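You operate a simulated robot arm through the tools that you are given. There is no shell and no other tool. Be economical: measure what you need, move in short steps, check, and stop when the job is done.

Carry out the task below with a simulated two-armed robot. There is one attempt and no reset: what you move stays moved.

JOB
Uncover the dough, smooth its ridges out and cover it again.
Fine: the dough board is held steady with the other hand while the smoother drags on it; the smoother goes back.

It is judged by the outcome, as a careful person would: the job done as asked, and still so three seconds after it is handed in. It fails if anything else is knocked over, pushed out of place, dropped, spilled or broken. Lids that push on must go on centred and level and be pressed home; caps that screw on are set level and turned clockwise until they are tight.

ROBOT AND FRAMES
Two 7-joint arms with two-finger parallel grippers on one trunk, on a base that drives. Base frame: it is fixed to the floor where the robot stands at the start and does not move with it; the origin is under the middle of the robot, x ahead of it, y to its left, z up. Lengths are in m, angles in rad, forces in N, time in s.
The left shoulder is at the start at [0.06, 0.143, 0.926], the right one opposite. With the tool pointing down near the work surface each hand reaches from about 0.32 to 0.74 m from the robot's upright axis, wherever it stands, measured 20 degrees to its own side. Places, roughly: steel table [0.6, 0.2, 0.8]. Payload 1.57 kg a hand.
The TCP of each hand is the grasp point between the finger pads, 0.03 m short of the fingertips. In the tool frame z runs along the fingers and y along their closing line. Largest opening 0.11 m; finger width 0.024, thickness 0.012; the body of the gripper, 0.048 by 0.112 m, starts 0.078 m behind the TCP.
Orientation is that of the tool frame in the base frame, as a unit quaternion [w, x, y, z]. With the fingers straight down and closing along the base's y, the tool's x points along the base's -x, its y along +y and its z along -z.

CONTROLS
- The arms move only by the tool send_rows. It takes "left_plan", "right_plan" or both (then of equal length, played together; a hand with none holds still); each is a list of rows, each a list of 7 numbers: the shift along the tool's x, y, z in m, then the turn, a rotation vector about the tool's x, y, z in rad, then the finger opening in m, from 0 to 0.11. In form: [[dx, dy, dz, ax, ay, az, gripper], ...]. A call has 1 to 12 rows; each row shifts and turns the commanded pose from where the row before left it, along the tool's axes as they then stand. Rows are played at 5 a second. More than 0.05 m and 0.15 rad between two rows, or a gripper value outside its range, and nothing of the call is played. A pose out of reach is approached as far as the arm can. The call stops where the force on the tool passes 90 N (or 10 N more than at its start, if that is more) or the arm is blocked; 0.2 s more then pass. Each finger travels about 0.045 m/s and halts on what it meets, pressing with about 34 N; the grip force reading is that of the motor and also rises with nothing between the fingers. The clock runs only during rows and for 0.2 s after the last one: add rows that do not move to give the fingers time. The reply holds the time, the measured pose of the TCP, the force on the tool along the base axes, the opening and the grip force, in the units named above and with some noise.
- Cameras (640 x 400 px; columns grow to the right, rows downward): "scene" is now at [0.0502, 0.0054, 1.5389]; the picture's right is [-0.07, -1.00, 0.00], its down [-0.75, 0.05, -0.66] and it looks along [0.66, -0.05, -0.75] (base axes); focal length 253 px, centre (320, 200). "left" rides on the left gripper at [0.07, -0.016, -0.141] in its tool frame; the picture's right is [0.23, 0.97, 0.00], its down [-0.85, 0.20, -0.48] and it looks along [-0.47, 0.11, 0.88] (tool axes); focal length 222 px, centre (320, 200). "right" rides on the right gripper at [0.07, 0.016, -0.141] in its tool frame; the picture's right is [-0.23, 0.97, 0.00], its down [-0.86, -0.20, -0.48] and it looks along [-0.47, -0.11, 0.88] (tool axes); focal length 222 px, centre (320, 200). There is no depth. A picture from a camera that has moved, and an enlarged one, comes with that camera's place and axes in the base frame and with its lens. The place of the scene camera against the robot may be out by one fixed shift of up to 0.012 m in any direction.
- camera(camera): a new picture of that camera. No time passes.
- lift_body(by): slides the trunk up (or, below 0, down) by that many m; the arms and the scene camera ride with it, the base frame stays. It gives what a move gives, with no picture.
- steer(legs): drives the robot by 1 to 6 legs, each [ahead, left, turn to the left] in m, m and rad, along the robot's own axes; the way and the turn of a leg run together, so that a leg with both is an arc; at most 1.5 m and 3.142 rad a leg. The arms and the cameras ride along, it lands a little off, and it stops where it bumps. It gives what a move gives.
- pan_tilt(pan, tilt): turns the head with the scene camera to pan (to the left, within 1.501 rad either way) and tilt (down, from -0.506 to 1.204), counted from straight ahead of the robot. It gives what a move gives.
- close_up(camera, box): a new picture of the part [left, top, right, bottom] of that camera's present view, enlarged. No time passes.
- finish_job(): hands the job in; it is judged then, once.

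Go step by step. Nothing tells you exact positions but the pictures and the camera data: compare them with the known pose of the tool, close in by small moves and look again before you grip or let go. The budget is 120 turns and 88 pictures, counting those below and the enlarged ones. Unless the task says otherwise, let go and move clear before handing in, and close with one line.

The tools are called by a JSON object that holds its "method" and its "body". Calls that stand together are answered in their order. send_rows: Moves the arms, as the interface text tells. Its arguments: {"type":"object","properties":{"left_plan":{"type":"array","items":{"type":"array","items":{"type":"number"}}},"right_plan":{"type":"array","items":{"type":"array","items":{"type":"number"}}}},"required":[]} The other tools are called the same way: lift_body (by) slides the trunk up or down; steer (legs) drives the base; pan_tilt (pan, tilt) turns the head that bears the scene camera; camera (camera) takes a picture; close_up (camera, box) takes an enlarged picture of a part of a camera's view; finish_job () hands the job in.

At the start:

```text
time_s: 0.0
left_position: [0.5325, 0.1798, 1.07]
left_orientation: [-0.001, 0.0, 1.0, 0.0]
left_contact_force: [0.2, -0.1, 0.1]
left_width: 0.1102
left_grasp_force: 0.1
right_position: [0.432, -0.1582, 1.0692]
right_orientation: [0.0, 0.0, 1.0, 0.0]
right_contact_force: [0.3, -1.1, 1.0]
right_width: 0.1103
right_grasp_force: 0.0
trunk travel left (down, up): [-0.525, 0.065]
robot x, y, heading: [0.0012, 0.0, 0.003]
head pan, tilt: [-0.07, 0.848]
```

scene: 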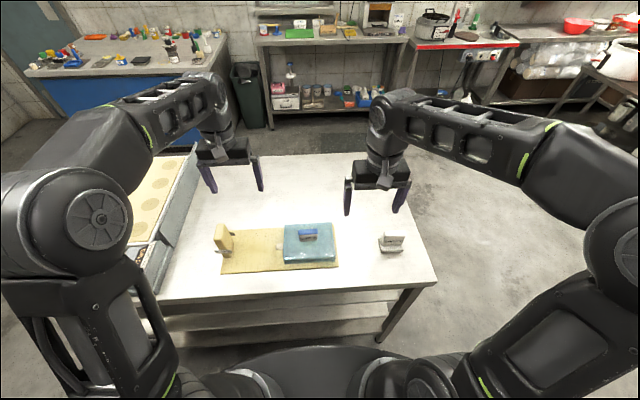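
right: 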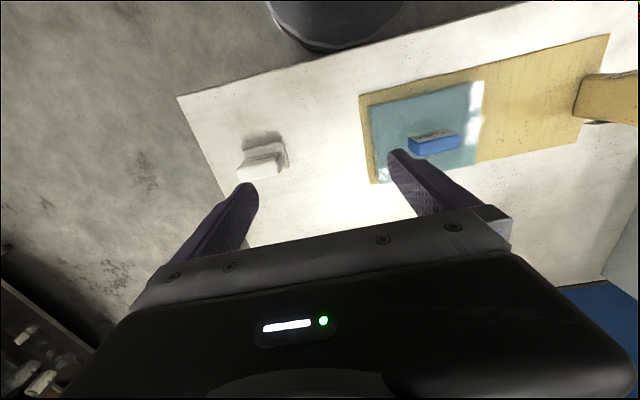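
left: 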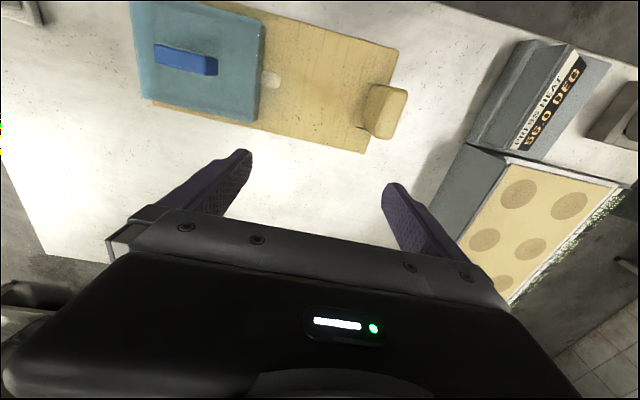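

I see a tan board with a grip block at its left end, a blue cover with a handle on it, and a grey tool (probably the smoother) on the right. I'll look closer first.

{"method": "close_up", "body": {"camera": "scene", "box": [200, 200, 440, 300]}}

{"method": "close_up", "body": {"camera": "left", "box": [120, 0, 420, 180]}}

{"method": "close_up", "body": {"camera": "right", "box": [200, 20, 640, 220]}}

```text
2.67 times, centred on (320, 250) of scene
camera zoom: at [0.0502, 0.0054, 1.5389], right [-0.07, -1.0, 0.0], down [-0.75, 0.05, -0.66], along [0.66, -0.05, -0.75], focal length 675 px, centre (320, 67)
```

zoom: 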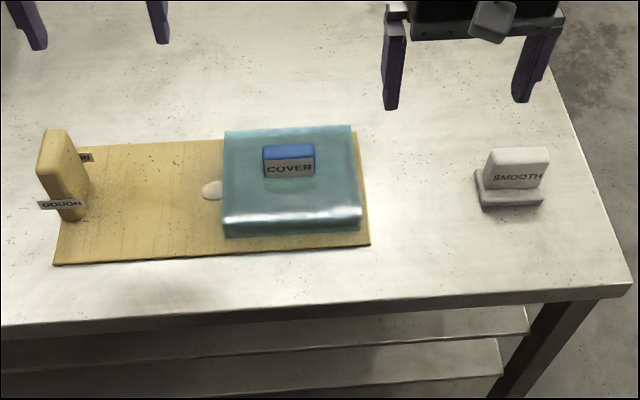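

```text
2.13 times, centred on (270, 90) of left
camera zoom: at [0.462, 0.1647, 1.2127], right [-0.23, 0.97, 0.0], down [0.85, 0.2, 0.48], along [0.47, 0.11, -0.88], focal length 474 px, centre (427, 435)
```

zoom: 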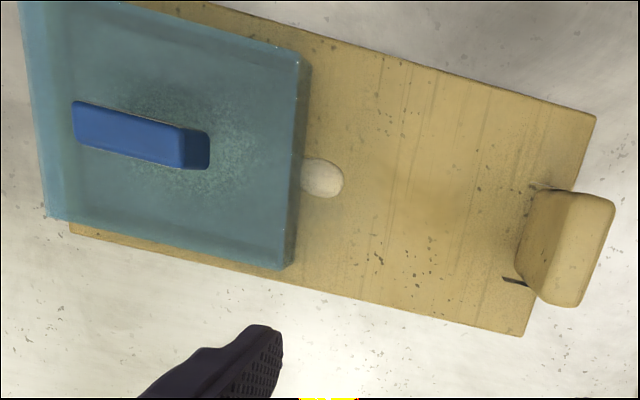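

```text
1.45 times, centred on (420, 120) of right
camera zoom: at [0.3631, -0.1419, 1.2122], right [0.23, 0.97, 0.0], down [0.86, -0.2, 0.48], along [0.47, -0.11, -0.88], focal length 323 px, centre (174, 316)
```

zoom: 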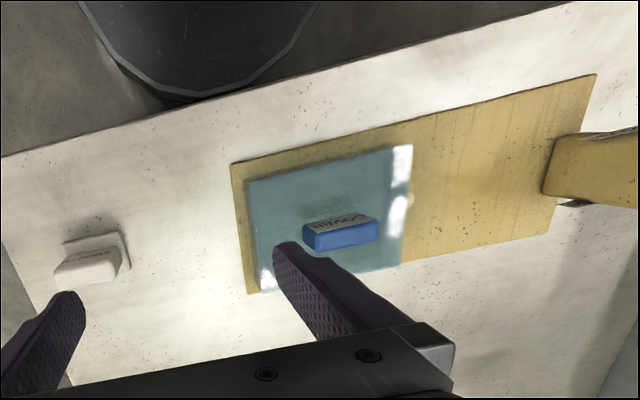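

{"method": "send_rows", "body": {"left_plan": [[0.01, 0.03, 0, 0, 0, 0, 0.11], [0.01, 0.03, 0.01, 0, 0, 0, 0.11], [0.01, 0.03, 0.02, 0, 0, 0, 0.11], [0, 0, 0.02, 0, 0, 0, 0.11], [0, 0, 0, 0, 0, 0, 0.11]], "right_plan": [[-0.02, 0.04, 0, 0, 0, 0, 0.11], [-0.02, 0.04, 0.01, 0, 0, 0, 0.11], [-0.02, 0.04, 0.02, 0, 0, 0, 0.11], [-0.01, 0.04, 0.02, 0, 0, 0, 0.11], [0, 0, 0, 0, 0, 0, 0.11]]}}

{"method": "camera", "body": {"camera": "left"}}

{"method": "camera", "body": {"camera": "right"}}

{"method": "camera", "body": {"camera": "scene"}}

```text
time_s: 1.2
left_position: [0.5019, 0.2705, 1.021]
left_orientation: [0.001, 0.0, 1.0, -0.001]
left_contact_force: [0.3, -0.3, -0.1]
left_width: 0.1104
left_grasp_force: 0.0
right_position: [0.5038, 0.001, 1.02]
right_orientation: [0.0, -0.001, 1.0, 0.0]
right_contact_force: [0.5, -0.5, -0.5]
right_width: 0.1099
right_grasp_force: 0.0
trunk travel left (down, up): [-0.525, 0.065]
robot x, y, heading: [-0.0023, 0.0015, -0.001]
head pan, tilt: [-0.07, 0.848]
```

```text
81 pictures are left
camera left: at [0.4315, 0.2545, 1.1626], right [-0.23, 0.97, 0.0], down [0.85, 0.2, 0.48], along [0.47, 0.11, -0.88], focal length 222 px, centre (320, 200)
```

left: 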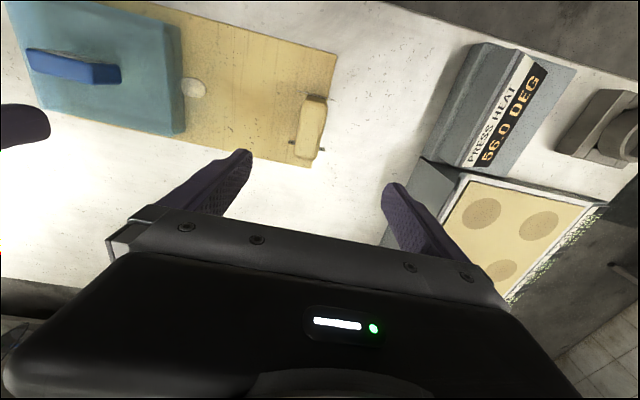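

```text
80 pictures are left
camera right: at [0.4335, 0.0184, 1.1634], right [0.23, 0.97, 0.0], down [0.85, -0.2, 0.48], along [0.47, -0.11, -0.88], focal length 222 px, centre (320, 200)
```

right: 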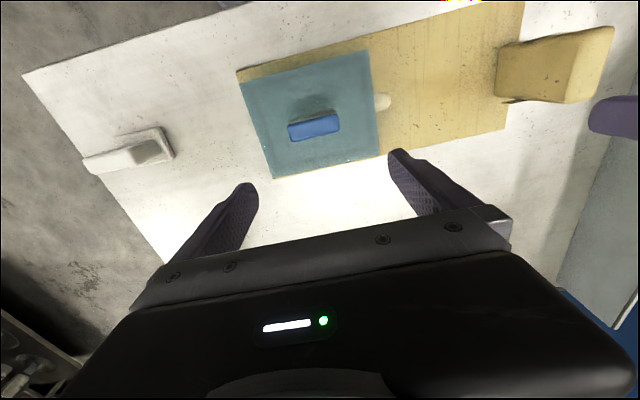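

```text
79 pictures are left
camera scene: at [0.0498, 0.0052, 1.5389], right [-0.07, -1.0, 0.0], down [-0.75, 0.05, -0.66], along [0.66, -0.05, -0.75], focal length 253 px, centre (320, 200)
```

scene: 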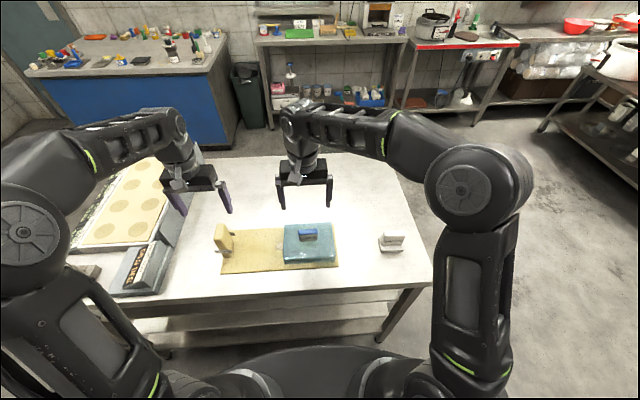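

{"method": "close_up", "body": {"camera": "left", "box": [0, 0, 360, 225]}}

{"method": "close_up", "body": {"camera": "scene", "box": [200, 210, 280, 290]}}

{"method": "close_up", "body": {"camera": "right", "box": [60, 0, 460, 210]}}

```text
1.78 times, centred on (180, 112) of left
camera zoom: at [0.4315, 0.2545, 1.1626], right [-0.23, 0.97, 0.0], down [0.85, 0.2, 0.48], along [0.47, 0.11, -0.88], focal length 395 px, centre (569, 356)
```

zoom: 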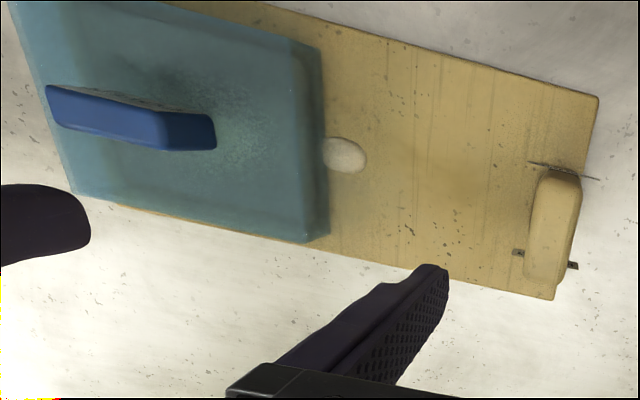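

```text
5.00 times, centred on (240, 250) of scene
camera zoom: at [0.0498, 0.0052, 1.5389], right [-0.07, -1.0, 0.0], down [-0.75, 0.05, -0.66], along [0.66, -0.05, -0.75], focal length 1266 px, centre (720, -50)
```

zoom: 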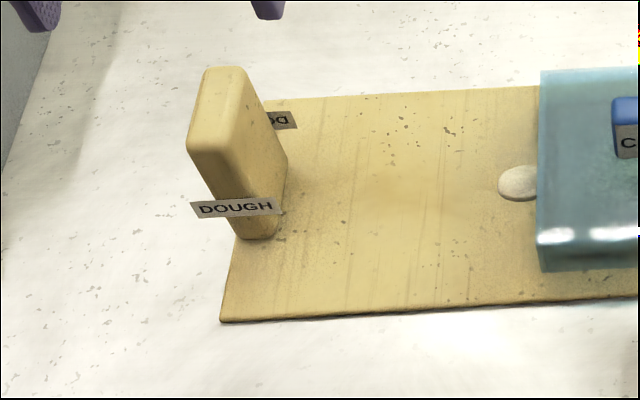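

```text
1.60 times, centred on (260, 105) of right
camera zoom: at [0.4335, 0.0184, 1.1634], right [0.23, 0.97, 0.0], down [0.85, -0.2, 0.48], along [0.47, -0.11, -0.88], focal length 355 px, centre (416, 352)
```

zoom: 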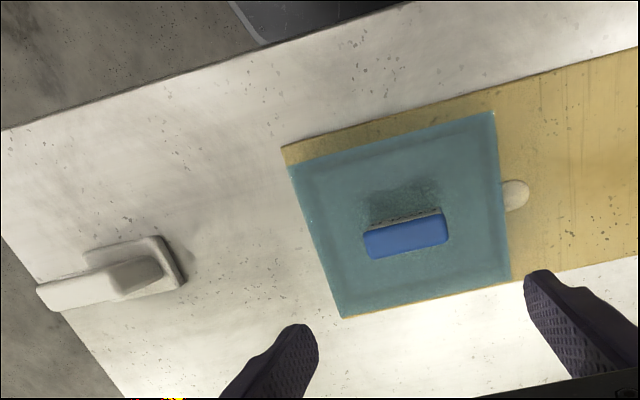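

{"method": "send_rows", "body": {"left_plan": [[0.011, -0.007, 0.0, 0, 0, 0, 0.11], [0.012, -0.007, 0.02, 0, 0, 0, 0.11], [0, 0, 0.02, 0, 0, 0, 0.11], [0, 0, 0.03, 0, 0, 0, 0.11], [0, 0, 0.03, 0, 0, 0, 0.11], [0, 0, 0, 0, 0, 0, 0.11]], "right_plan": [[0.01, -0.001, 0, 0, 0, 0, 0.11], [0.012, -0.001, 0.02, 0, 0, 0, 0.11], [0, 0, 0.02, 0, 0, 0, 0.11], [0, 0, 0.02, 0, 0, 0, 0.11], [0, 0, 0.01, 0, 0, 0, 0.11], [0, 0, 0, 0, 0, 0, 0.11]]}}

{"method": "camera", "body": {"camera": "left"}}

{"method": "camera", "body": {"camera": "right"}}

{"method": "close_up", "body": {"camera": "scene", "box": [200, 180, 360, 280]}}

```text
time_s: 2.6
left_position: [0.4774, 0.2565, 0.9182]
left_orientation: [-0.001, 0.001, 1.0, 0.0]
left_contact_force: [-0.7, 0.3, 0.5]
left_width: 0.11
left_grasp_force: 0.0
right_position: [0.4807, -0.0006, 0.9497]
right_orientation: [0.001, -0.001, 1.0, 0.0]
right_contact_force: [0.0, -0.8, 0.6]
right_width: 0.1099
right_grasp_force: 0.0
trunk travel left (down, up): [-0.525, 0.065]
robot x, y, heading: [-0.0009, -0.0007, -0.001]
head pan, tilt: [-0.07, 0.848]
```

```text
75 pictures are left
camera left: at [0.4091, 0.2401, 1.0621], right [-0.23, 0.97, 0.0], down [0.85, 0.2, 0.48], along [0.47, 0.11, -0.88], focal length 222 px, centre (320, 200)
```

left: 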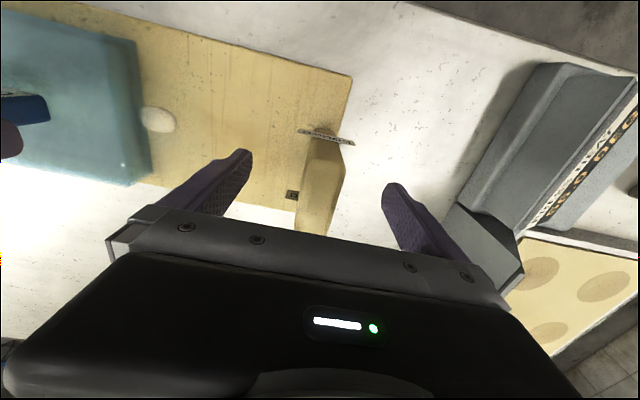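

```text
74 pictures are left
camera right: at [0.411, 0.0165, 1.0925], right [0.23, 0.97, 0.0], down [0.85, -0.2, 0.48], along [0.47, -0.11, -0.88], focal length 222 px, centre (320, 200)
```

right: 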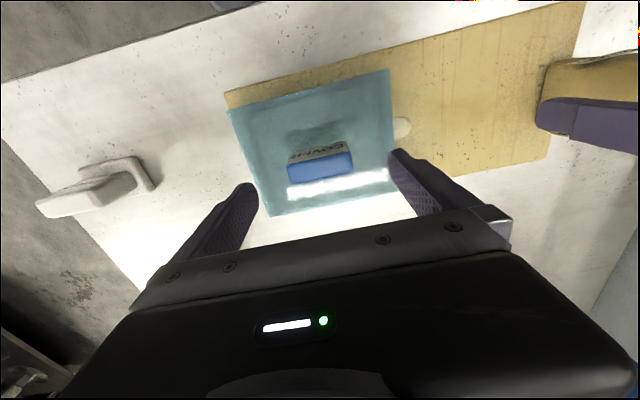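

```text
4.00 times, centred on (280, 230) of scene
camera zoom: at [0.05, 0.0055, 1.5389], right [-0.07, -1.0, 0.0], down [-0.75, 0.05, -0.66], along [0.66, -0.05, -0.75], focal length 1012 px, centre (480, 80)
```

zoom: 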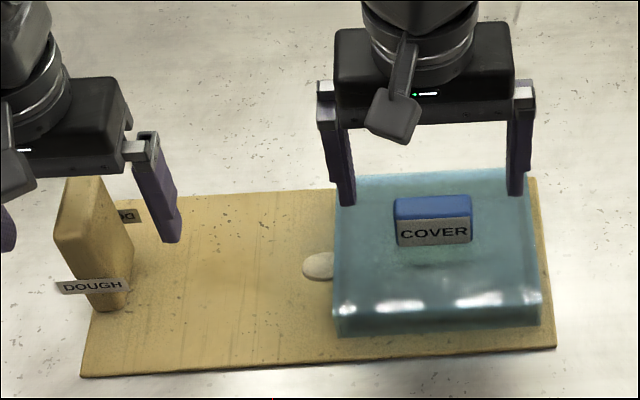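

{"method": "send_rows", "body": {"right_plan": [[0, 0, 0.02, 0, 0, 0, 0.11], [0, 0, 0.015, 0, 0, 0, 0.1], [0, 0, 0.006, 0, 0, 0, 0.1], [0, 0, 0, 0, 0, 0, 0.09]]}}

{"method": "close_up", "body": {"camera": "right", "box": [220, 60, 460, 220]}}

{"method": "close_up", "body": {"camera": "left", "box": [220, 100, 420, 240]}}

{"method": "close_up", "body": {"camera": "scene", "box": [270, 190, 350, 270]}}

```text
time_s: 3.6
left_position: [0.4797, 0.2555, 0.9193]
left_orientation: [-0.001, 0.0, 1.0, 0.0]
left_contact_force: [-0.1, -0.3, 0.8]
left_width: 0.1099
left_grasp_force: 0.0
right_position: [0.4806, 0.0001, 0.909]
right_orientation: [0.0, 0.0, 1.0, 0.0]
right_contact_force: [0.3, -0.2, -0.8]
right_width: 0.09
right_grasp_force: 0.0
trunk travel left (down, up): [-0.525, 0.065]
robot x, y, heading: [-0.0008, 0.0015, -0.002]
head pan, tilt: [-0.07, 0.848]
```

```text
2.50 times, centred on (340, 140) of right
camera zoom: at [0.4112, 0.0166, 1.051], right [0.23, 0.97, 0.0], down [0.86, -0.2, 0.48], along [0.47, -0.11, -0.88], focal length 555 px, centre (270, 350)
```

zoom: 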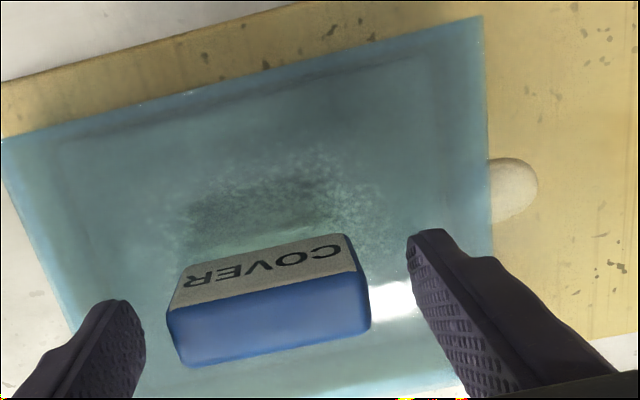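

```text
2.86 times, centred on (320, 170) of left
camera zoom: at [0.4093, 0.2401, 1.0624], right [-0.23, 0.97, 0.0], down [0.85, 0.2, 0.48], along [0.47, 0.11, -0.88], focal length 635 px, centre (320, 286)
```

zoom: 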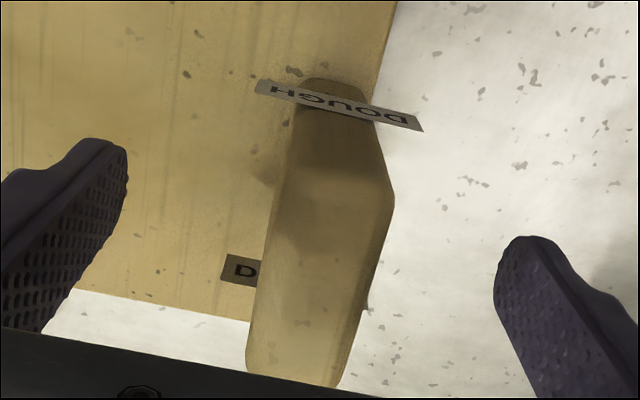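

```text
5.00 times, centred on (310, 230) of scene
camera zoom: at [0.0502, 0.0055, 1.5389], right [-0.07, -1.0, 0.0], down [-0.75, 0.05, -0.66], along [0.66, -0.05, -0.75], focal length 1266 px, centre (370, 50)
```

zoom: 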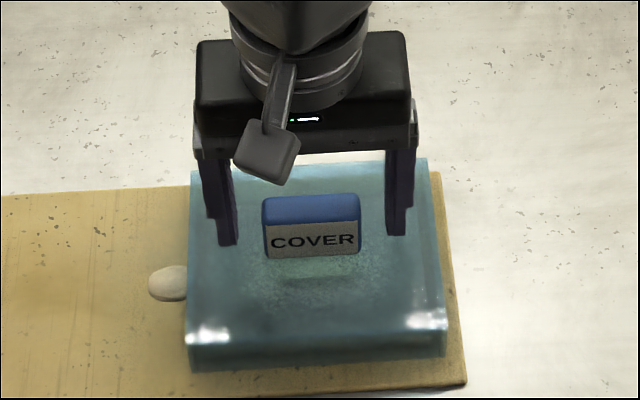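

{"method": "send_rows", "body": {"right_plan": [[-0.003, 0, 0.005, 0, 0, 0, 0.09], [0, 0, 0, 0, 0, 0, 0.075], [0, 0, 0, 0, 0, 0, 0.06], [0, 0, 0, 0, 0, 0, 0.04], [0, 0, 0, 0, 0, 0, 0.04], [0, 0, 0, 0, 0, 0, 0.04]]}}

{"method": "close_up", "body": {"camera": "scene", "box": [270, 190, 350, 270]}}

```text
time_s: 5.0
left_position: [0.4786, 0.2564, 0.9201]
left_orientation: [0.0, 0.001, 1.0, 0.0]
left_contact_force: [-0.4, 0.4, 0.0]
left_width: 0.1105
left_grasp_force: 0.0
right_position: [0.4849, 0.0001, 0.9034]
right_orientation: [0.0, 0.0, 1.0, 0.0]
right_contact_force: [-0.2, 0.1, 0.2]
right_width: 0.0593
right_grasp_force: 34.6
trunk travel left (down, up): [-0.525, 0.065]
robot x, y, heading: [0.0014, -0.0026, -0.002]
head pan, tilt: [-0.07, 0.848]
```

```text
5.00 times, centred on (310, 230) of scene
camera zoom: at [0.0502, 0.0056, 1.5389], right [-0.07, -1.0, 0.0], down [-0.75, 0.05, -0.66], along [0.66, -0.05, -0.75], focal length 1266 px, centre (370, 50)
```

zoom: 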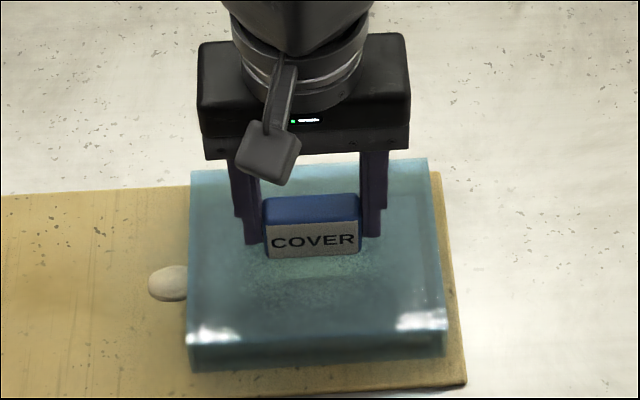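

The handle is gripped (width 0.059). Lifting straight up.

{"method": "send_rows", "body": {"right_plan": [[0, 0, -0.01, 0, 0, 0, 0.04], [0, 0, -0.02, 0, 0, 0, 0.04], [0, 0, -0.03, 0, 0, 0, 0.04], [0, 0, -0.03, 0, 0, 0, 0.04], [0, 0, -0.03, 0, 0, 0, 0.04], [0, 0, 0, 0, 0, 0, 0.04]]}}

{"method": "close_up", "body": {"camera": "scene", "box": [200, 150, 440, 300]}}

{"method": "camera", "body": {"camera": "right"}}

```text
time_s: 6.4
left_position: [0.4793, 0.2548, 0.9195]
left_orientation: [-0.001, 0.0, 1.0, 0.0]
left_contact_force: [-0.2, 0.1, 0.1]
left_width: 0.1101
left_grasp_force: 0.2
right_position: [0.4847, 0.0002, 1.0226]
right_orientation: [0.0, 0.0, 1.0, 0.0]
right_contact_force: [-0.8, 0.4, -1.4]
right_width: 0.0592
right_grasp_force: 33.8
trunk travel left (down, up): [-0.525, 0.065]
robot x, y, heading: [0.0003, -0.0018, -0.005]
head pan, tilt: [-0.07, 0.848]
```

```text
2.67 times, centred on (320, 225) of scene
camera zoom: at [0.0505, 0.0055, 1.5389], right [-0.07, -1.0, 0.0], down [-0.75, 0.05, -0.66], along [0.66, -0.05, -0.75], focal length 675 px, centre (320, 133)
```

zoom: 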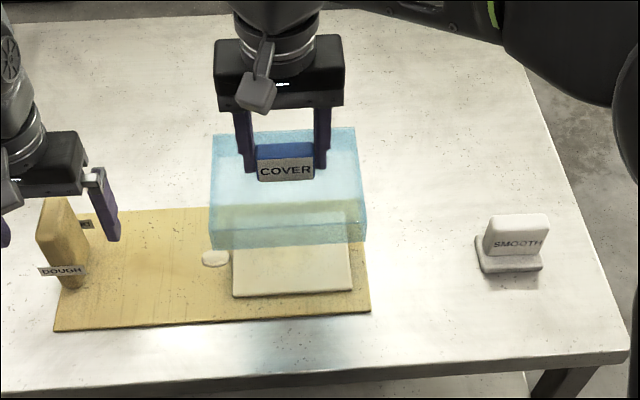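

```text
67 pictures are left
camera right: at [0.414, 0.0163, 1.165], right [0.23, 0.97, 0.0], down [0.86, -0.2, 0.48], along [0.47, -0.11, -0.88], focal length 222 px, centre (320, 200)
```

right: 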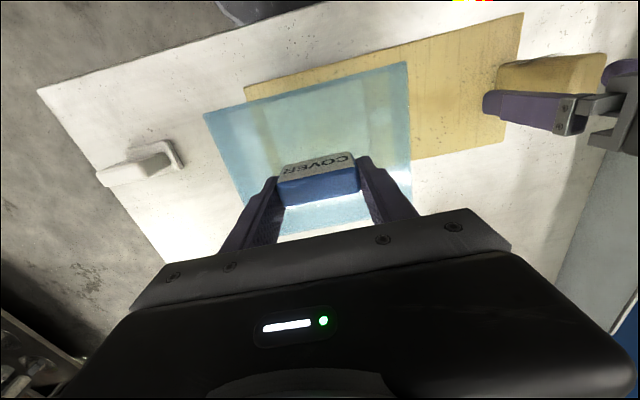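

{"method": "send_rows", "body": {"right_plan": [[-0.028, -0.02, 0, 0, 0, 0, 0.04], [-0.028, -0.02, 0, 0, 0, 0, 0.04], [-0.028, -0.02, 0, 0, 0, 0, 0.04], [-0.028, -0.02, 0, 0, 0, 0, 0.04], [-0.028, -0.02, 0, 0, 0, 0, 0.04], [-0.028, -0.02, 0, 0, 0, 0, 0.04], [0, 0, 0.03, 0, 0, 0, 0.04], [0, 0, 0.03, 0, 0, 0, 0.04], [0, 0, 0.03, 0, 0, 0, 0.04], [0, 0, 0.02, 0, 0, 0, 0.04], [0, 0, 0, 0, 0, 0, 0.04]]}}

{"method": "close_up", "body": {"camera": "scene", "box": [200, 150, 440, 300]}}

{"method": "close_up", "body": {"camera": "left", "box": [0, 0, 240, 150]}}

```text
time_s: 8.8
left_position: [0.4799, 0.2557, 0.9203]
left_orientation: [0.001, 0.0, 1.0, 0.0]
left_contact_force: [0.5, -0.5, -0.3]
left_width: 0.1101
left_grasp_force: 0.0
right_position: [0.615, -0.0936, 0.9148]
right_orientation: [-0.001, 0.0, 1.0, 0.001]
right_contact_force: [0.4, 0.2, -1.7]
right_width: 0.0595
right_grasp_force: 33.5
right hand out of reach, approached as far as the arm can: row 5, 6
trunk travel left (down, up): [-0.525, 0.065]
robot x, y, heading: [0.0047, -0.0017, -0.005]
head pan, tilt: [-0.07, 0.848]
```

```text
2.67 times, centred on (320, 225) of scene
camera zoom: at [0.0503, 0.0055, 1.5389], right [-0.07, -1.0, 0.0], down [-0.75, 0.05, -0.66], along [0.66, -0.05, -0.75], focal length 675 px, centre (320, 133)
```

zoom: 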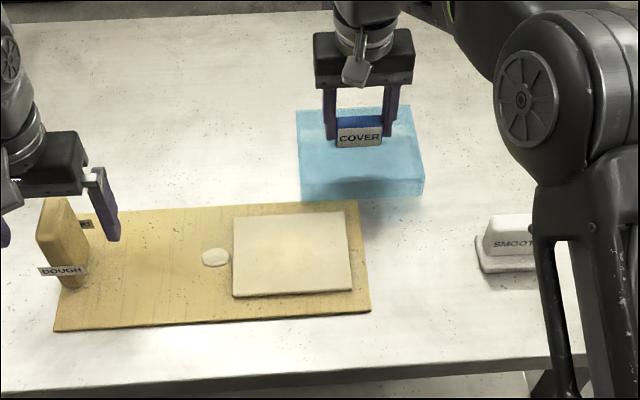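

```text
2.67 times, centred on (120, 75) of left
camera zoom: at [0.4094, 0.2401, 1.0624], right [-0.23, 0.97, 0.0], down [0.85, 0.2, 0.48], along [0.47, 0.11, -0.88], focal length 592 px, centre (853, 533)
```

zoom: 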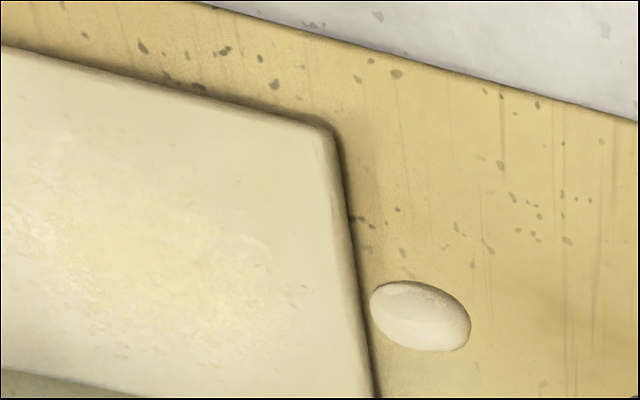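

{"method": "send_rows", "body": {"right_plan": [[0, 0, -0.02, 0, 0, 0, 0.04], [0, -0.03, 0, 0, 0, 0, 0.04], [0, -0.03, 0, 0, 0, 0, 0.04], [0, -0.03, 0, 0, 0, 0, 0.04], [0, -0.01, 0, 0, 0, 0, 0.04], [0, 0, 0, 0, 0, 0, 0.04]]}}

{"method": "close_up", "body": {"camera": "scene", "box": [200, 150, 440, 300]}}

```text
time_s: 10.2
left_position: [0.4788, 0.2557, 0.9198]
left_orientation: [0.001, 0.001, 1.0, 0.0]
left_contact_force: [-0.1, 0.8, 0.1]
left_width: 0.1102
left_grasp_force: 0.1
right_position: [0.6157, -0.1936, 0.9343]
right_orientation: [0.0, 0.0, 1.0, 0.0]
right_contact_force: [-0.2, 0.4, -0.9]
right_width: 0.0594
right_grasp_force: 33.7
trunk travel left (down, up): [-0.525, 0.065]
robot x, y, heading: [0.001, -0.0004, 0.001]
head pan, tilt: [-0.07, 0.848]
```

```text
2.67 times, centred on (320, 225) of scene
camera zoom: at [0.0504, 0.0054, 1.5389], right [-0.07, -1.0, 0.0], down [-0.75, 0.05, -0.66], along [0.66, -0.05, -0.75], focal length 675 px, centre (320, 133)
```

zoom: 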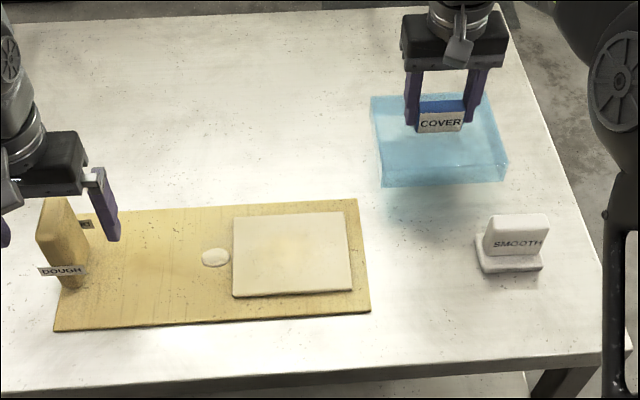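

{"method": "send_rows", "body": {"right_plan": [[-0.02, 0, 0, 0, 0, 0, 0.04], [0, 0, 0.02, 0, 0, 0, 0.04], [0, 0, 0.012, 0, 0, 0, 0.04], [0, 0, 0, 0, 0, 0, 0.04]]}}

{"method": "close_up", "body": {"camera": "scene", "box": [320, 160, 420, 240]}}

```text
time_s: 11.2
left_position: [0.4796, 0.2563, 0.9194]
left_orientation: [0.0, 0.0, 1.0, -0.001]
left_contact_force: [0.3, 0.7, -0.6]
left_width: 0.11
left_grasp_force: 0.1
right_position: [0.6354, -0.1931, 0.9032]
right_orientation: [0.0, 0.0, 1.0, 0.0]
right_contact_force: [-1.1, -0.9, -1.3]
right_width: 0.0592
right_grasp_force: 33.9
trunk travel left (down, up): [-0.525, 0.065]
robot x, y, heading: [0.0009, -0.0003, -0.003]
head pan, tilt: [-0.07, 0.848]
```

```text
5.00 times, centred on (370, 200) of scene
camera zoom: at [0.0503, 0.0054, 1.5389], right [-0.07, -1.0, 0.0], down [-0.75, 0.05, -0.66], along [0.66, -0.05, -0.75], focal length 1266 px, centre (70, 200)
```

zoom: 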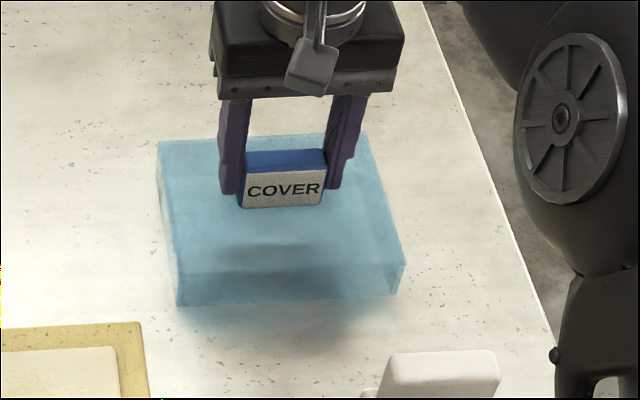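

{"method": "send_rows", "body": {"right_plan": [[0, 0, 0.004, 0, 0, 0, 0.04], [0, 0, 0.002, 0, 0, 0, 0.04], [0, 0, 0, 0, 0, 0, 0.04]]}}

```text
time_s: 12.0
left_position: [0.4782, 0.2559, 0.921]
left_orientation: [0.001, 0.001, 1.0, 0.0]
left_contact_force: [0.4, 0.2, 0.1]
left_width: 0.1099
left_grasp_force: 0.1
right_position: [0.6358, -0.1941, 0.898]
right_orientation: [0.0, 0.0, 1.0, 0.0]
right_contact_force: [0.6, -1.0, 8.9]
right_width: 0.0592
right_grasp_force: 33.9
trunk travel left (down, up): [-0.525, 0.065]
robot x, y, heading: [-0.0003, -0.0023, 0.004]
head pan, tilt: [-0.07, 0.848]
```

{"method": "send_rows", "body": {"right_plan": [[0, 0, 0, 0, 0, 0, 0.08], [0, 0, 0, 0, 0, 0, 0.1], [0, 0, 0, 0, 0, 0, 0.1], [0, 0, -0.03, 0, 0, 0, 0.11], [0, 0, -0.04, 0, 0, 0, 0.11], [0.04, 0, -0.04, 0, 0, 0, 0.11], [0.04, -0.02, 0, 0, 0, 0, 0.11], [0.04, -0.02, 0, 0, 0, 0, 0.11], [0.03, -0.02, 0, 0, 0, 0, 0.11], [0, 0, 0, 0, 0, 0, 0.11]]}}

{"method": "camera", "body": {"camera": "right"}}

{"method": "close_up", "body": {"camera": "scene", "box": [200, 150, 440, 300]}}

```text
refused: row 6 steps farther than a row can; nothing moved
```

```text
62 pictures are left
camera right: at [0.5652, -0.177, 1.0403], right [0.23, 0.97, 0.0], down [0.85, -0.2, 0.48], along [0.47, -0.11, -0.88], focal length 222 px, centre (320, 200)
```

right: 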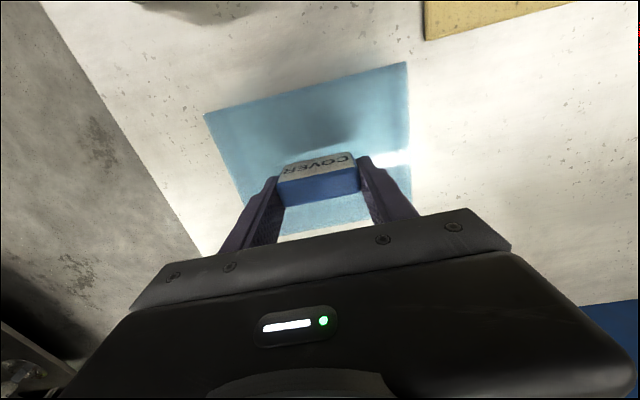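

```text
2.67 times, centred on (320, 225) of scene
camera zoom: at [0.0496, 0.0056, 1.5391], right [-0.07, -1.0, 0.0], down [-0.75, 0.05, -0.66], along [0.66, -0.05, -0.75], focal length 675 px, centre (320, 133)
```

zoom: 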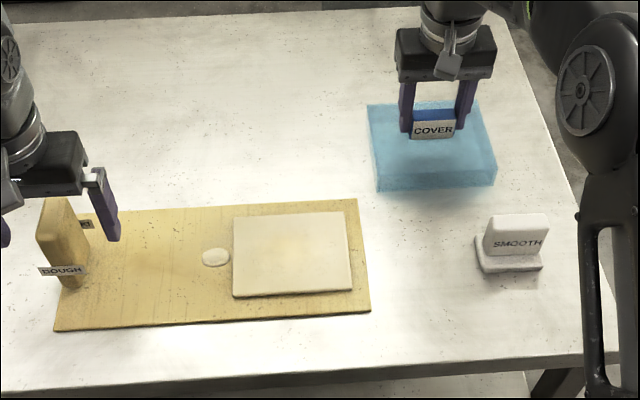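

{"method": "send_rows", "body": {"right_plan": [[0, 0, 0, 0, 0, 0, 0.08], [0, 0, 0, 0, 0, 0, 0.1], [0, 0, 0, 0, 0, 0, 0.1], [0, 0, -0.03, 0, 0, 0, 0.11], [0, 0, -0.04, 0, 0, 0, 0.11], [0.03, 0, -0.03, 0, 0, 0, 0.11], [0.04, -0.02, 0, 0, 0, 0, 0.11], [0.04, -0.02, 0, 0, 0, 0, 0.11], [0.04, -0.02, 0, 0, 0, 0, 0.11], [0.015, -0.005, 0, 0, 0, 0, 0.11], [0, 0, 0, 0, 0, 0, 0.11]]}}

{"method": "camera", "body": {"camera": "right"}}

{"method": "close_up", "body": {"camera": "scene", "box": [200, 150, 440, 300]}}

```text
time_s: 14.4
left_position: [0.479, 0.2559, 0.9191]
left_orientation: [0.0, 0.0, 1.0, 0.0]
left_contact_force: [0.0, 0.0, 0.2]
left_width: 0.1101
left_grasp_force: 0.0
right_position: [0.4699, -0.2599, 0.9969]
right_orientation: [0.0, 0.0, 1.0, 0.0]
right_contact_force: [-0.8, 0.0, 0.1]
right_width: 0.11
right_grasp_force: 0.0
trunk travel left (down, up): [-0.525, 0.065]
robot x, y, heading: [-0.0005, -0.0008, -0.001]
head pan, tilt: [-0.07, 0.848]
```

```text
60 pictures are left
camera right: at [0.4006, -0.2428, 1.1391], right [0.23, 0.97, 0.0], down [0.86, -0.2, 0.48], along [0.47, -0.11, -0.88], focal length 222 px, centre (320, 200)
```

right: 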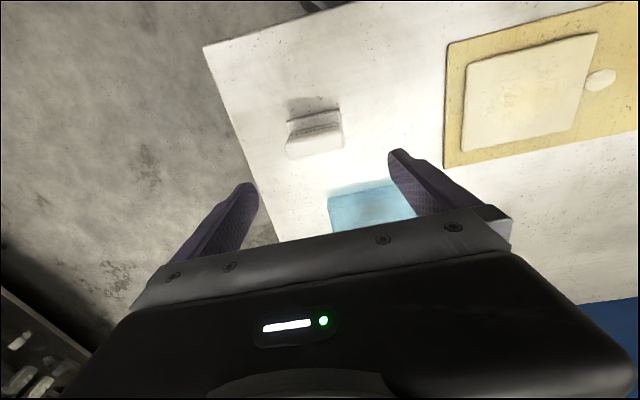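

```text
2.67 times, centred on (320, 225) of scene
camera zoom: at [0.0503, 0.0054, 1.5389], right [-0.07, -1.0, 0.0], down [-0.75, 0.05, -0.66], along [0.66, -0.05, -0.75], focal length 675 px, centre (320, 133)
```

zoom: 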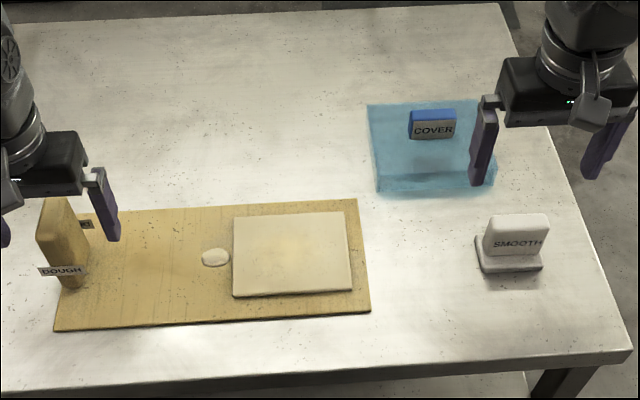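

Cover is set aside flat. Now closer looks at the smoother and dough surface.

{"method": "close_up", "body": {"camera": "right", "box": [240, 60, 440, 185]}}

{"method": "close_up", "body": {"camera": "right", "box": [430, 10, 640, 180]}}

{"method": "close_up", "body": {"camera": "scene", "box": [270, 220, 350, 270]}}

{"method": "close_up", "body": {"camera": "scene", "box": [365, 220, 425, 260]}}

```text
3.20 times, centred on (340, 122) of right
camera zoom: at [0.4006, -0.2428, 1.1391], right [0.23, 0.97, 0.0], down [0.86, -0.2, 0.48], along [0.47, -0.11, -0.88], focal length 711 px, centre (256, 448)
```

zoom: 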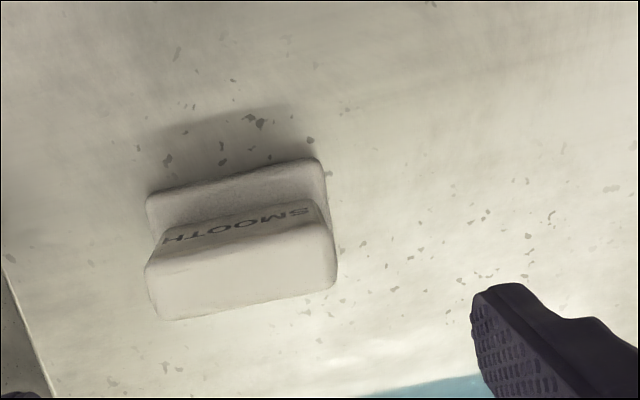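

```text
2.35 times, centred on (535, 95) of right
camera zoom: at [0.4006, -0.2428, 1.1391], right [0.23, 0.97, 0.0], down [0.86, -0.2, 0.48], along [0.47, -0.11, -0.88], focal length 523 px, centre (-186, 447)
```

zoom: 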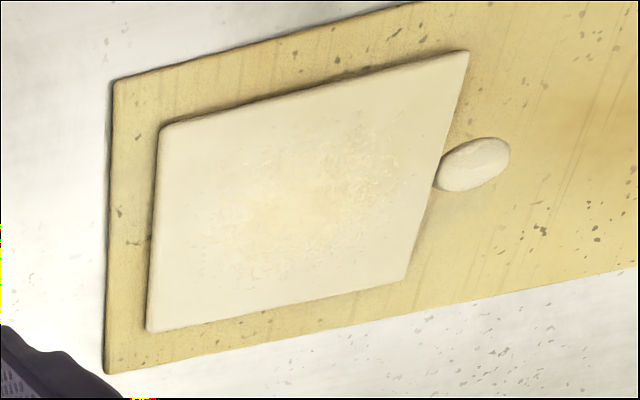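

```text
8.00 times, centred on (310, 245) of scene
camera zoom: at [0.0503, 0.0054, 1.5389], right [-0.07, -1.0, 0.0], down [-0.75, 0.05, -0.66], along [0.66, -0.05, -0.75], focal length 2025 px, centre (400, -160)
```

zoom: 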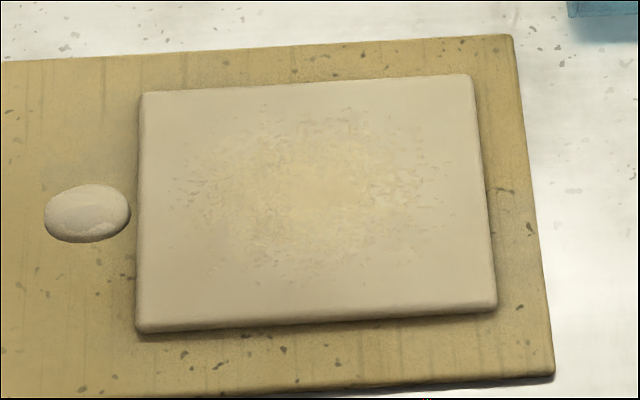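

```text
10.00 times, centred on (395, 240) of scene
camera zoom: at [0.0503, 0.0054, 1.5389], right [-0.07, -1.0, 0.0], down [-0.75, 0.05, -0.66], along [0.66, -0.05, -0.75], focal length 2531 px, centre (-430, -200)
```

zoom: 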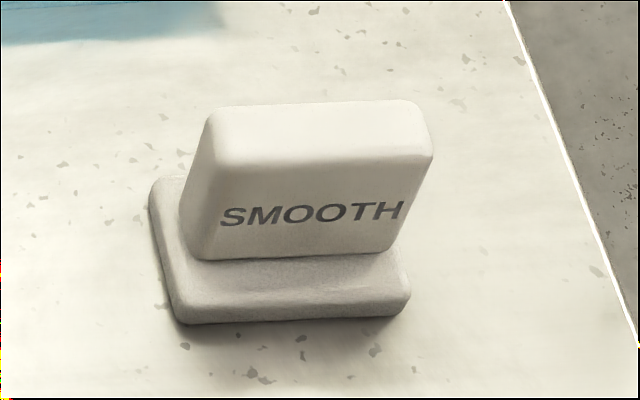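

{"method": "send_rows", "body": {"right_plan": [[0.007, -0.002, 0.02, 0, 0, 0, 0.11], [0, 0, 0.03, 0, 0, 0, 0.11], [0, 0, 0.012, 0, 0, 0, 0.11], [0, 0, 0, 0, 0, 0, 0.11]]}}

{"method": "close_up", "body": {"camera": "right", "box": [200, 60, 440, 210]}}

{"method": "close_up", "body": {"camera": "scene", "box": [345, 190, 445, 260]}}

```text
time_s: 15.4
left_position: [0.4799, 0.2561, 0.9187]
left_orientation: [0.0, 0.0, 1.0, 0.0]
left_contact_force: [0.0, -0.5, -0.7]
left_width: 0.11
left_grasp_force: 0.0
right_position: [0.4636, -0.2604, 0.933]
right_orientation: [0.0, 0.0, 1.0, 0.0]
right_contact_force: [-0.4, 0.3, -0.1]
right_width: 0.11
right_grasp_force: 0.0
trunk travel left (down, up): [-0.525, 0.065]
robot x, y, heading: [-0.001, -0.0009, -0.006]
head pan, tilt: [-0.07, 0.848]
```

```text
2.67 times, centred on (320, 135) of right
camera zoom: at [0.3933, -0.2444, 1.0768], right [0.23, 0.97, 0.0], down [0.85, -0.2, 0.48], along [0.47, -0.11, -0.88], focal length 592 px, centre (320, 373)
```

zoom: 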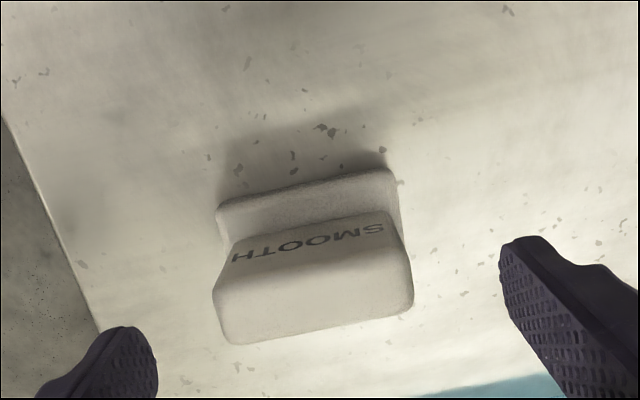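

```text
5.71 times, centred on (395, 225) of scene
camera zoom: at [0.0503, 0.0055, 1.5389], right [-0.07, -1.0, 0.0], down [-0.75, 0.05, -0.66], along [0.66, -0.05, -0.75], focal length 1446 px, centre (-109, 57)
```

zoom: 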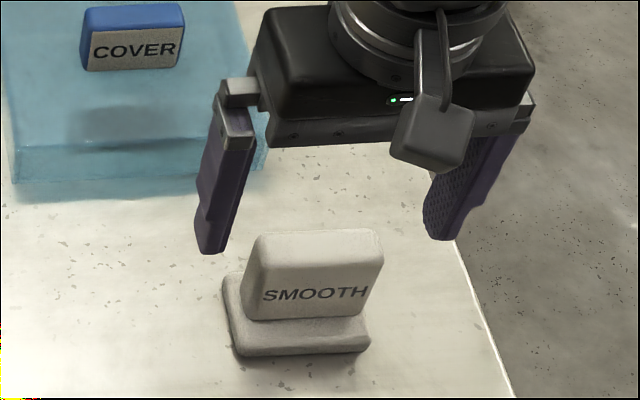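

{"method": "send_rows", "body": {"right_plan": [[0.002, -0.003, 0.02, 0, 0, 0, 0.11], [0, 0, 0.02, 0, 0, 0, 0.11], [0, 0, 0.015, 0, 0, 0, 0.095], [0, 0, 0, 0, 0, 0, 0.085]]}}

{"method": "close_up", "body": {"camera": "right", "box": [200, 60, 440, 210]}}

{"method": "close_up", "body": {"camera": "scene", "box": [345, 190, 445, 260]}}

```text
time_s: 16.4
left_position: [0.4798, 0.2566, 0.9197]
left_orientation: [0.0, 0.0, 1.0, 0.0]
left_contact_force: [-0.3, -0.3, 0.7]
left_width: 0.1098
left_grasp_force: 0.1
right_position: [0.4615, -0.263, 0.8784]
right_orientation: [0.0, -0.001, 1.0, 0.0]
right_contact_force: [0.6, -0.8, -0.6]
right_width: 0.0851
right_grasp_force: 0.0
trunk travel left (down, up): [-0.525, 0.065]
robot x, y, heading: [-0.0025, -0.0001, -0.004]
head pan, tilt: [-0.07, 0.848]
```

```text
2.67 times, centred on (320, 135) of right
camera zoom: at [0.3909, -0.2474, 1.0217], right [0.23, 0.97, 0.0], down [0.85, -0.2, 0.48], along [0.47, -0.11, -0.88], focal length 592 px, centre (320, 373)
```

zoom: 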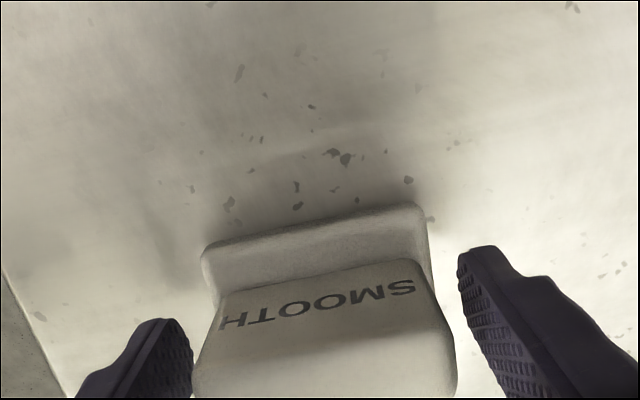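

```text
5.71 times, centred on (395, 225) of scene
camera zoom: at [0.0501, 0.0055, 1.5389], right [-0.07, -1.0, 0.0], down [-0.75, 0.05, -0.66], along [0.66, -0.05, -0.75], focal length 1446 px, centre (-109, 57)
```

zoom: 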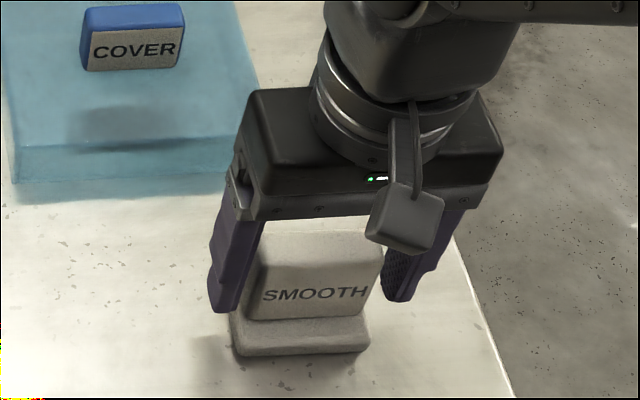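

{"method": "send_rows", "body": {"right_plan": [[-0.005, -0.002, 0, 0, 0, 0, 0.085], [0, 0, 0, 0, 0, 0, 0.07], [0, 0, 0, 0, 0, 0, 0.06], [0, 0, 0, 0, 0, 0, 0.04], [0, 0, 0, 0, 0, 0, 0.04]]}}

{"method": "close_up", "body": {"camera": "scene", "box": [345, 190, 445, 260]}}

{"method": "close_up", "body": {"camera": "right", "box": [200, 60, 440, 210]}}

```text
time_s: 17.6
left_position: [0.4798, 0.255, 0.9188]
left_orientation: [0.0, 0.0, 1.0, 0.001]
left_contact_force: [0.0, 0.4, -0.5]
left_width: 0.1101
left_grasp_force: 0.1
right_position: [0.4665, -0.2658, 0.8788]
right_orientation: [0.0, -0.001, 1.0, 0.0]
right_contact_force: [-1.0, 1.5, 0.4]
right_width: 0.0665
right_grasp_force: 34.2
trunk travel left (down, up): [-0.525, 0.065]
robot x, y, heading: [0.0011, 0.0024, 0.001]
head pan, tilt: [-0.07, 0.848]
```

```text
5.71 times, centred on (395, 225) of scene
camera zoom: at [0.0501, 0.0056, 1.5389], right [-0.07, -1.0, 0.0], down [-0.75, 0.05, -0.66], along [0.66, -0.05, -0.75], focal length 1446 px, centre (-109, 57)
```

zoom: 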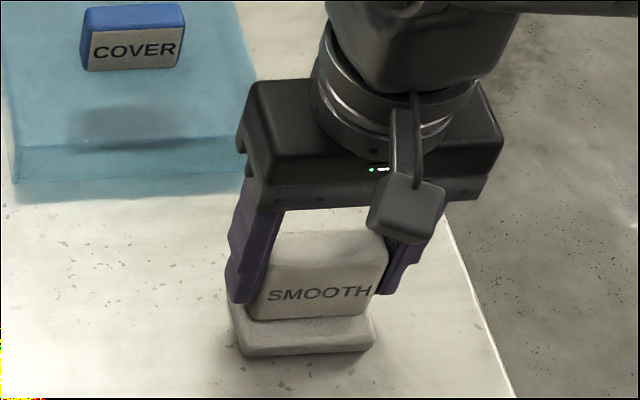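

```text
2.67 times, centred on (320, 135) of right
camera zoom: at [0.3959, -0.2491, 1.0221], right [0.23, 0.97, 0.0], down [0.86, -0.2, 0.48], along [0.47, -0.11, -0.88], focal length 592 px, centre (320, 373)
```

zoom: 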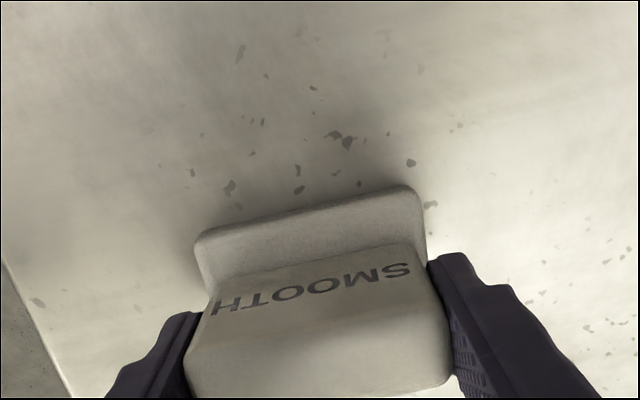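

Smoother is gripped. Now the left hand lines up on the board's grip block.

{"method": "send_rows", "body": {"left_plan": [[0.003, -0.001, 0.015, 0, 0, 0, 0.09], [0, 0, 0, 0, 0, 0, 0.075], [0, 0, 0, 0, 0, 0, 0.06], [0, 0, 0, 0, 0, 0, 0.045], [0, 0, 0, 0, 0, 0, 0.04], [0, 0, 0, 0, 0, 0, 0.04]]}}

{"method": "close_up", "body": {"camera": "left", "box": [220, 100, 420, 240]}}

{"method": "close_up", "body": {"camera": "scene", "box": [200, 190, 280, 270]}}

```text
time_s: 19.0
left_position: [0.4773, 0.2556, 0.9044]
left_orientation: [0.0, 0.001, 1.0, 0.001]
left_contact_force: [0.4, -0.6, 0.3]
left_width: 0.0399
left_grasp_force: 0.0
right_position: [0.4661, -0.2658, 0.879]
right_orientation: [0.0, 0.0, 1.0, 0.001]
right_contact_force: [-0.4, -0.5, 0.2]
right_width: 0.0664
right_grasp_force: 34.1
trunk travel left (down, up): [-0.525, 0.065]
robot x, y, heading: [-0.0016, 0.0044, -0.008]
head pan, tilt: [-0.07, 0.848]
```

```text
2.86 times, centred on (320, 170) of left
camera zoom: at [0.4065, 0.239, 1.0479], right [-0.23, 0.97, 0.0], down [0.85, 0.2, 0.48], along [0.47, 0.11, -0.88], focal length 635 px, centre (320, 286)
```

zoom: 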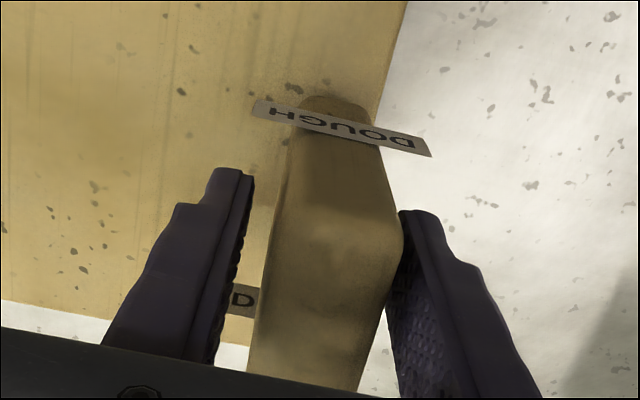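

```text
5.00 times, centred on (240, 230) of scene
camera zoom: at [0.0501, 0.0055, 1.5389], right [-0.07, -1.0, 0.0], down [-0.75, 0.05, -0.66], along [0.66, -0.05, -0.75], focal length 1266 px, centre (720, 50)
```

zoom: 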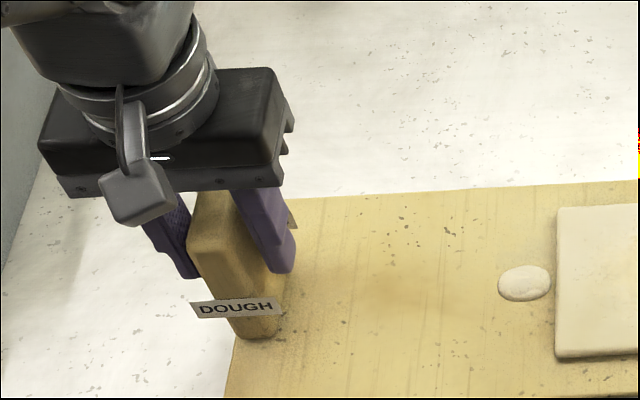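

{"method": "send_rows", "body": {"left_plan": [[0, 0.003, 0, 0, 0, 0, 0.04], [0, 0, 0, 0, 0, 0, 0.034], [0, 0, 0, 0, 0, 0, 0.034]]}}

{"method": "close_up", "body": {"camera": "left", "box": [260, 120, 380, 204]}}

```text
time_s: 19.8
left_position: [0.4755, 0.2589, 0.9051]
left_orientation: [0.002, 0.0, 1.0, 0.0]
left_contact_force: [0.7, 0.7, 0.1]
left_width: 0.0339
left_grasp_force: 0.0
right_position: [0.4663, -0.2659, 0.8789]
right_orientation: [0.0, 0.001, 1.0, 0.0]
right_contact_force: [-0.3, -0.1, 1.0]
right_width: 0.0665
right_grasp_force: 33.9
trunk travel left (down, up): [-0.525, 0.065]
robot x, y, heading: [0.0015, -0.0037, -0.001]
head pan, tilt: [-0.07, 0.848]
```

```text
4.76 times, centred on (320, 162) of left
camera zoom: at [0.4067, 0.2421, 1.0479], right [-0.23, 0.97, 0.0], down [0.85, 0.2, 0.48], along [0.47, 0.11, -0.88], focal length 1058 px, centre (320, 381)
```

zoom: 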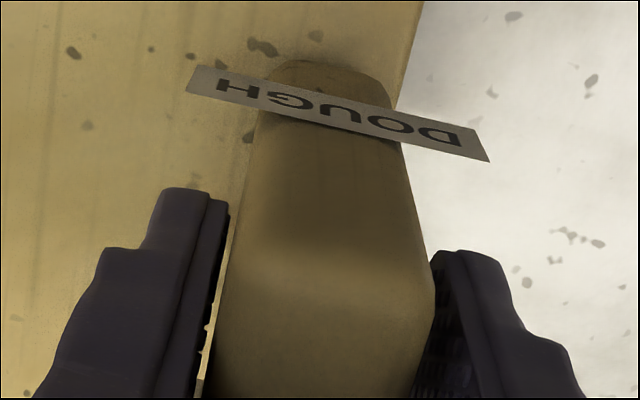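

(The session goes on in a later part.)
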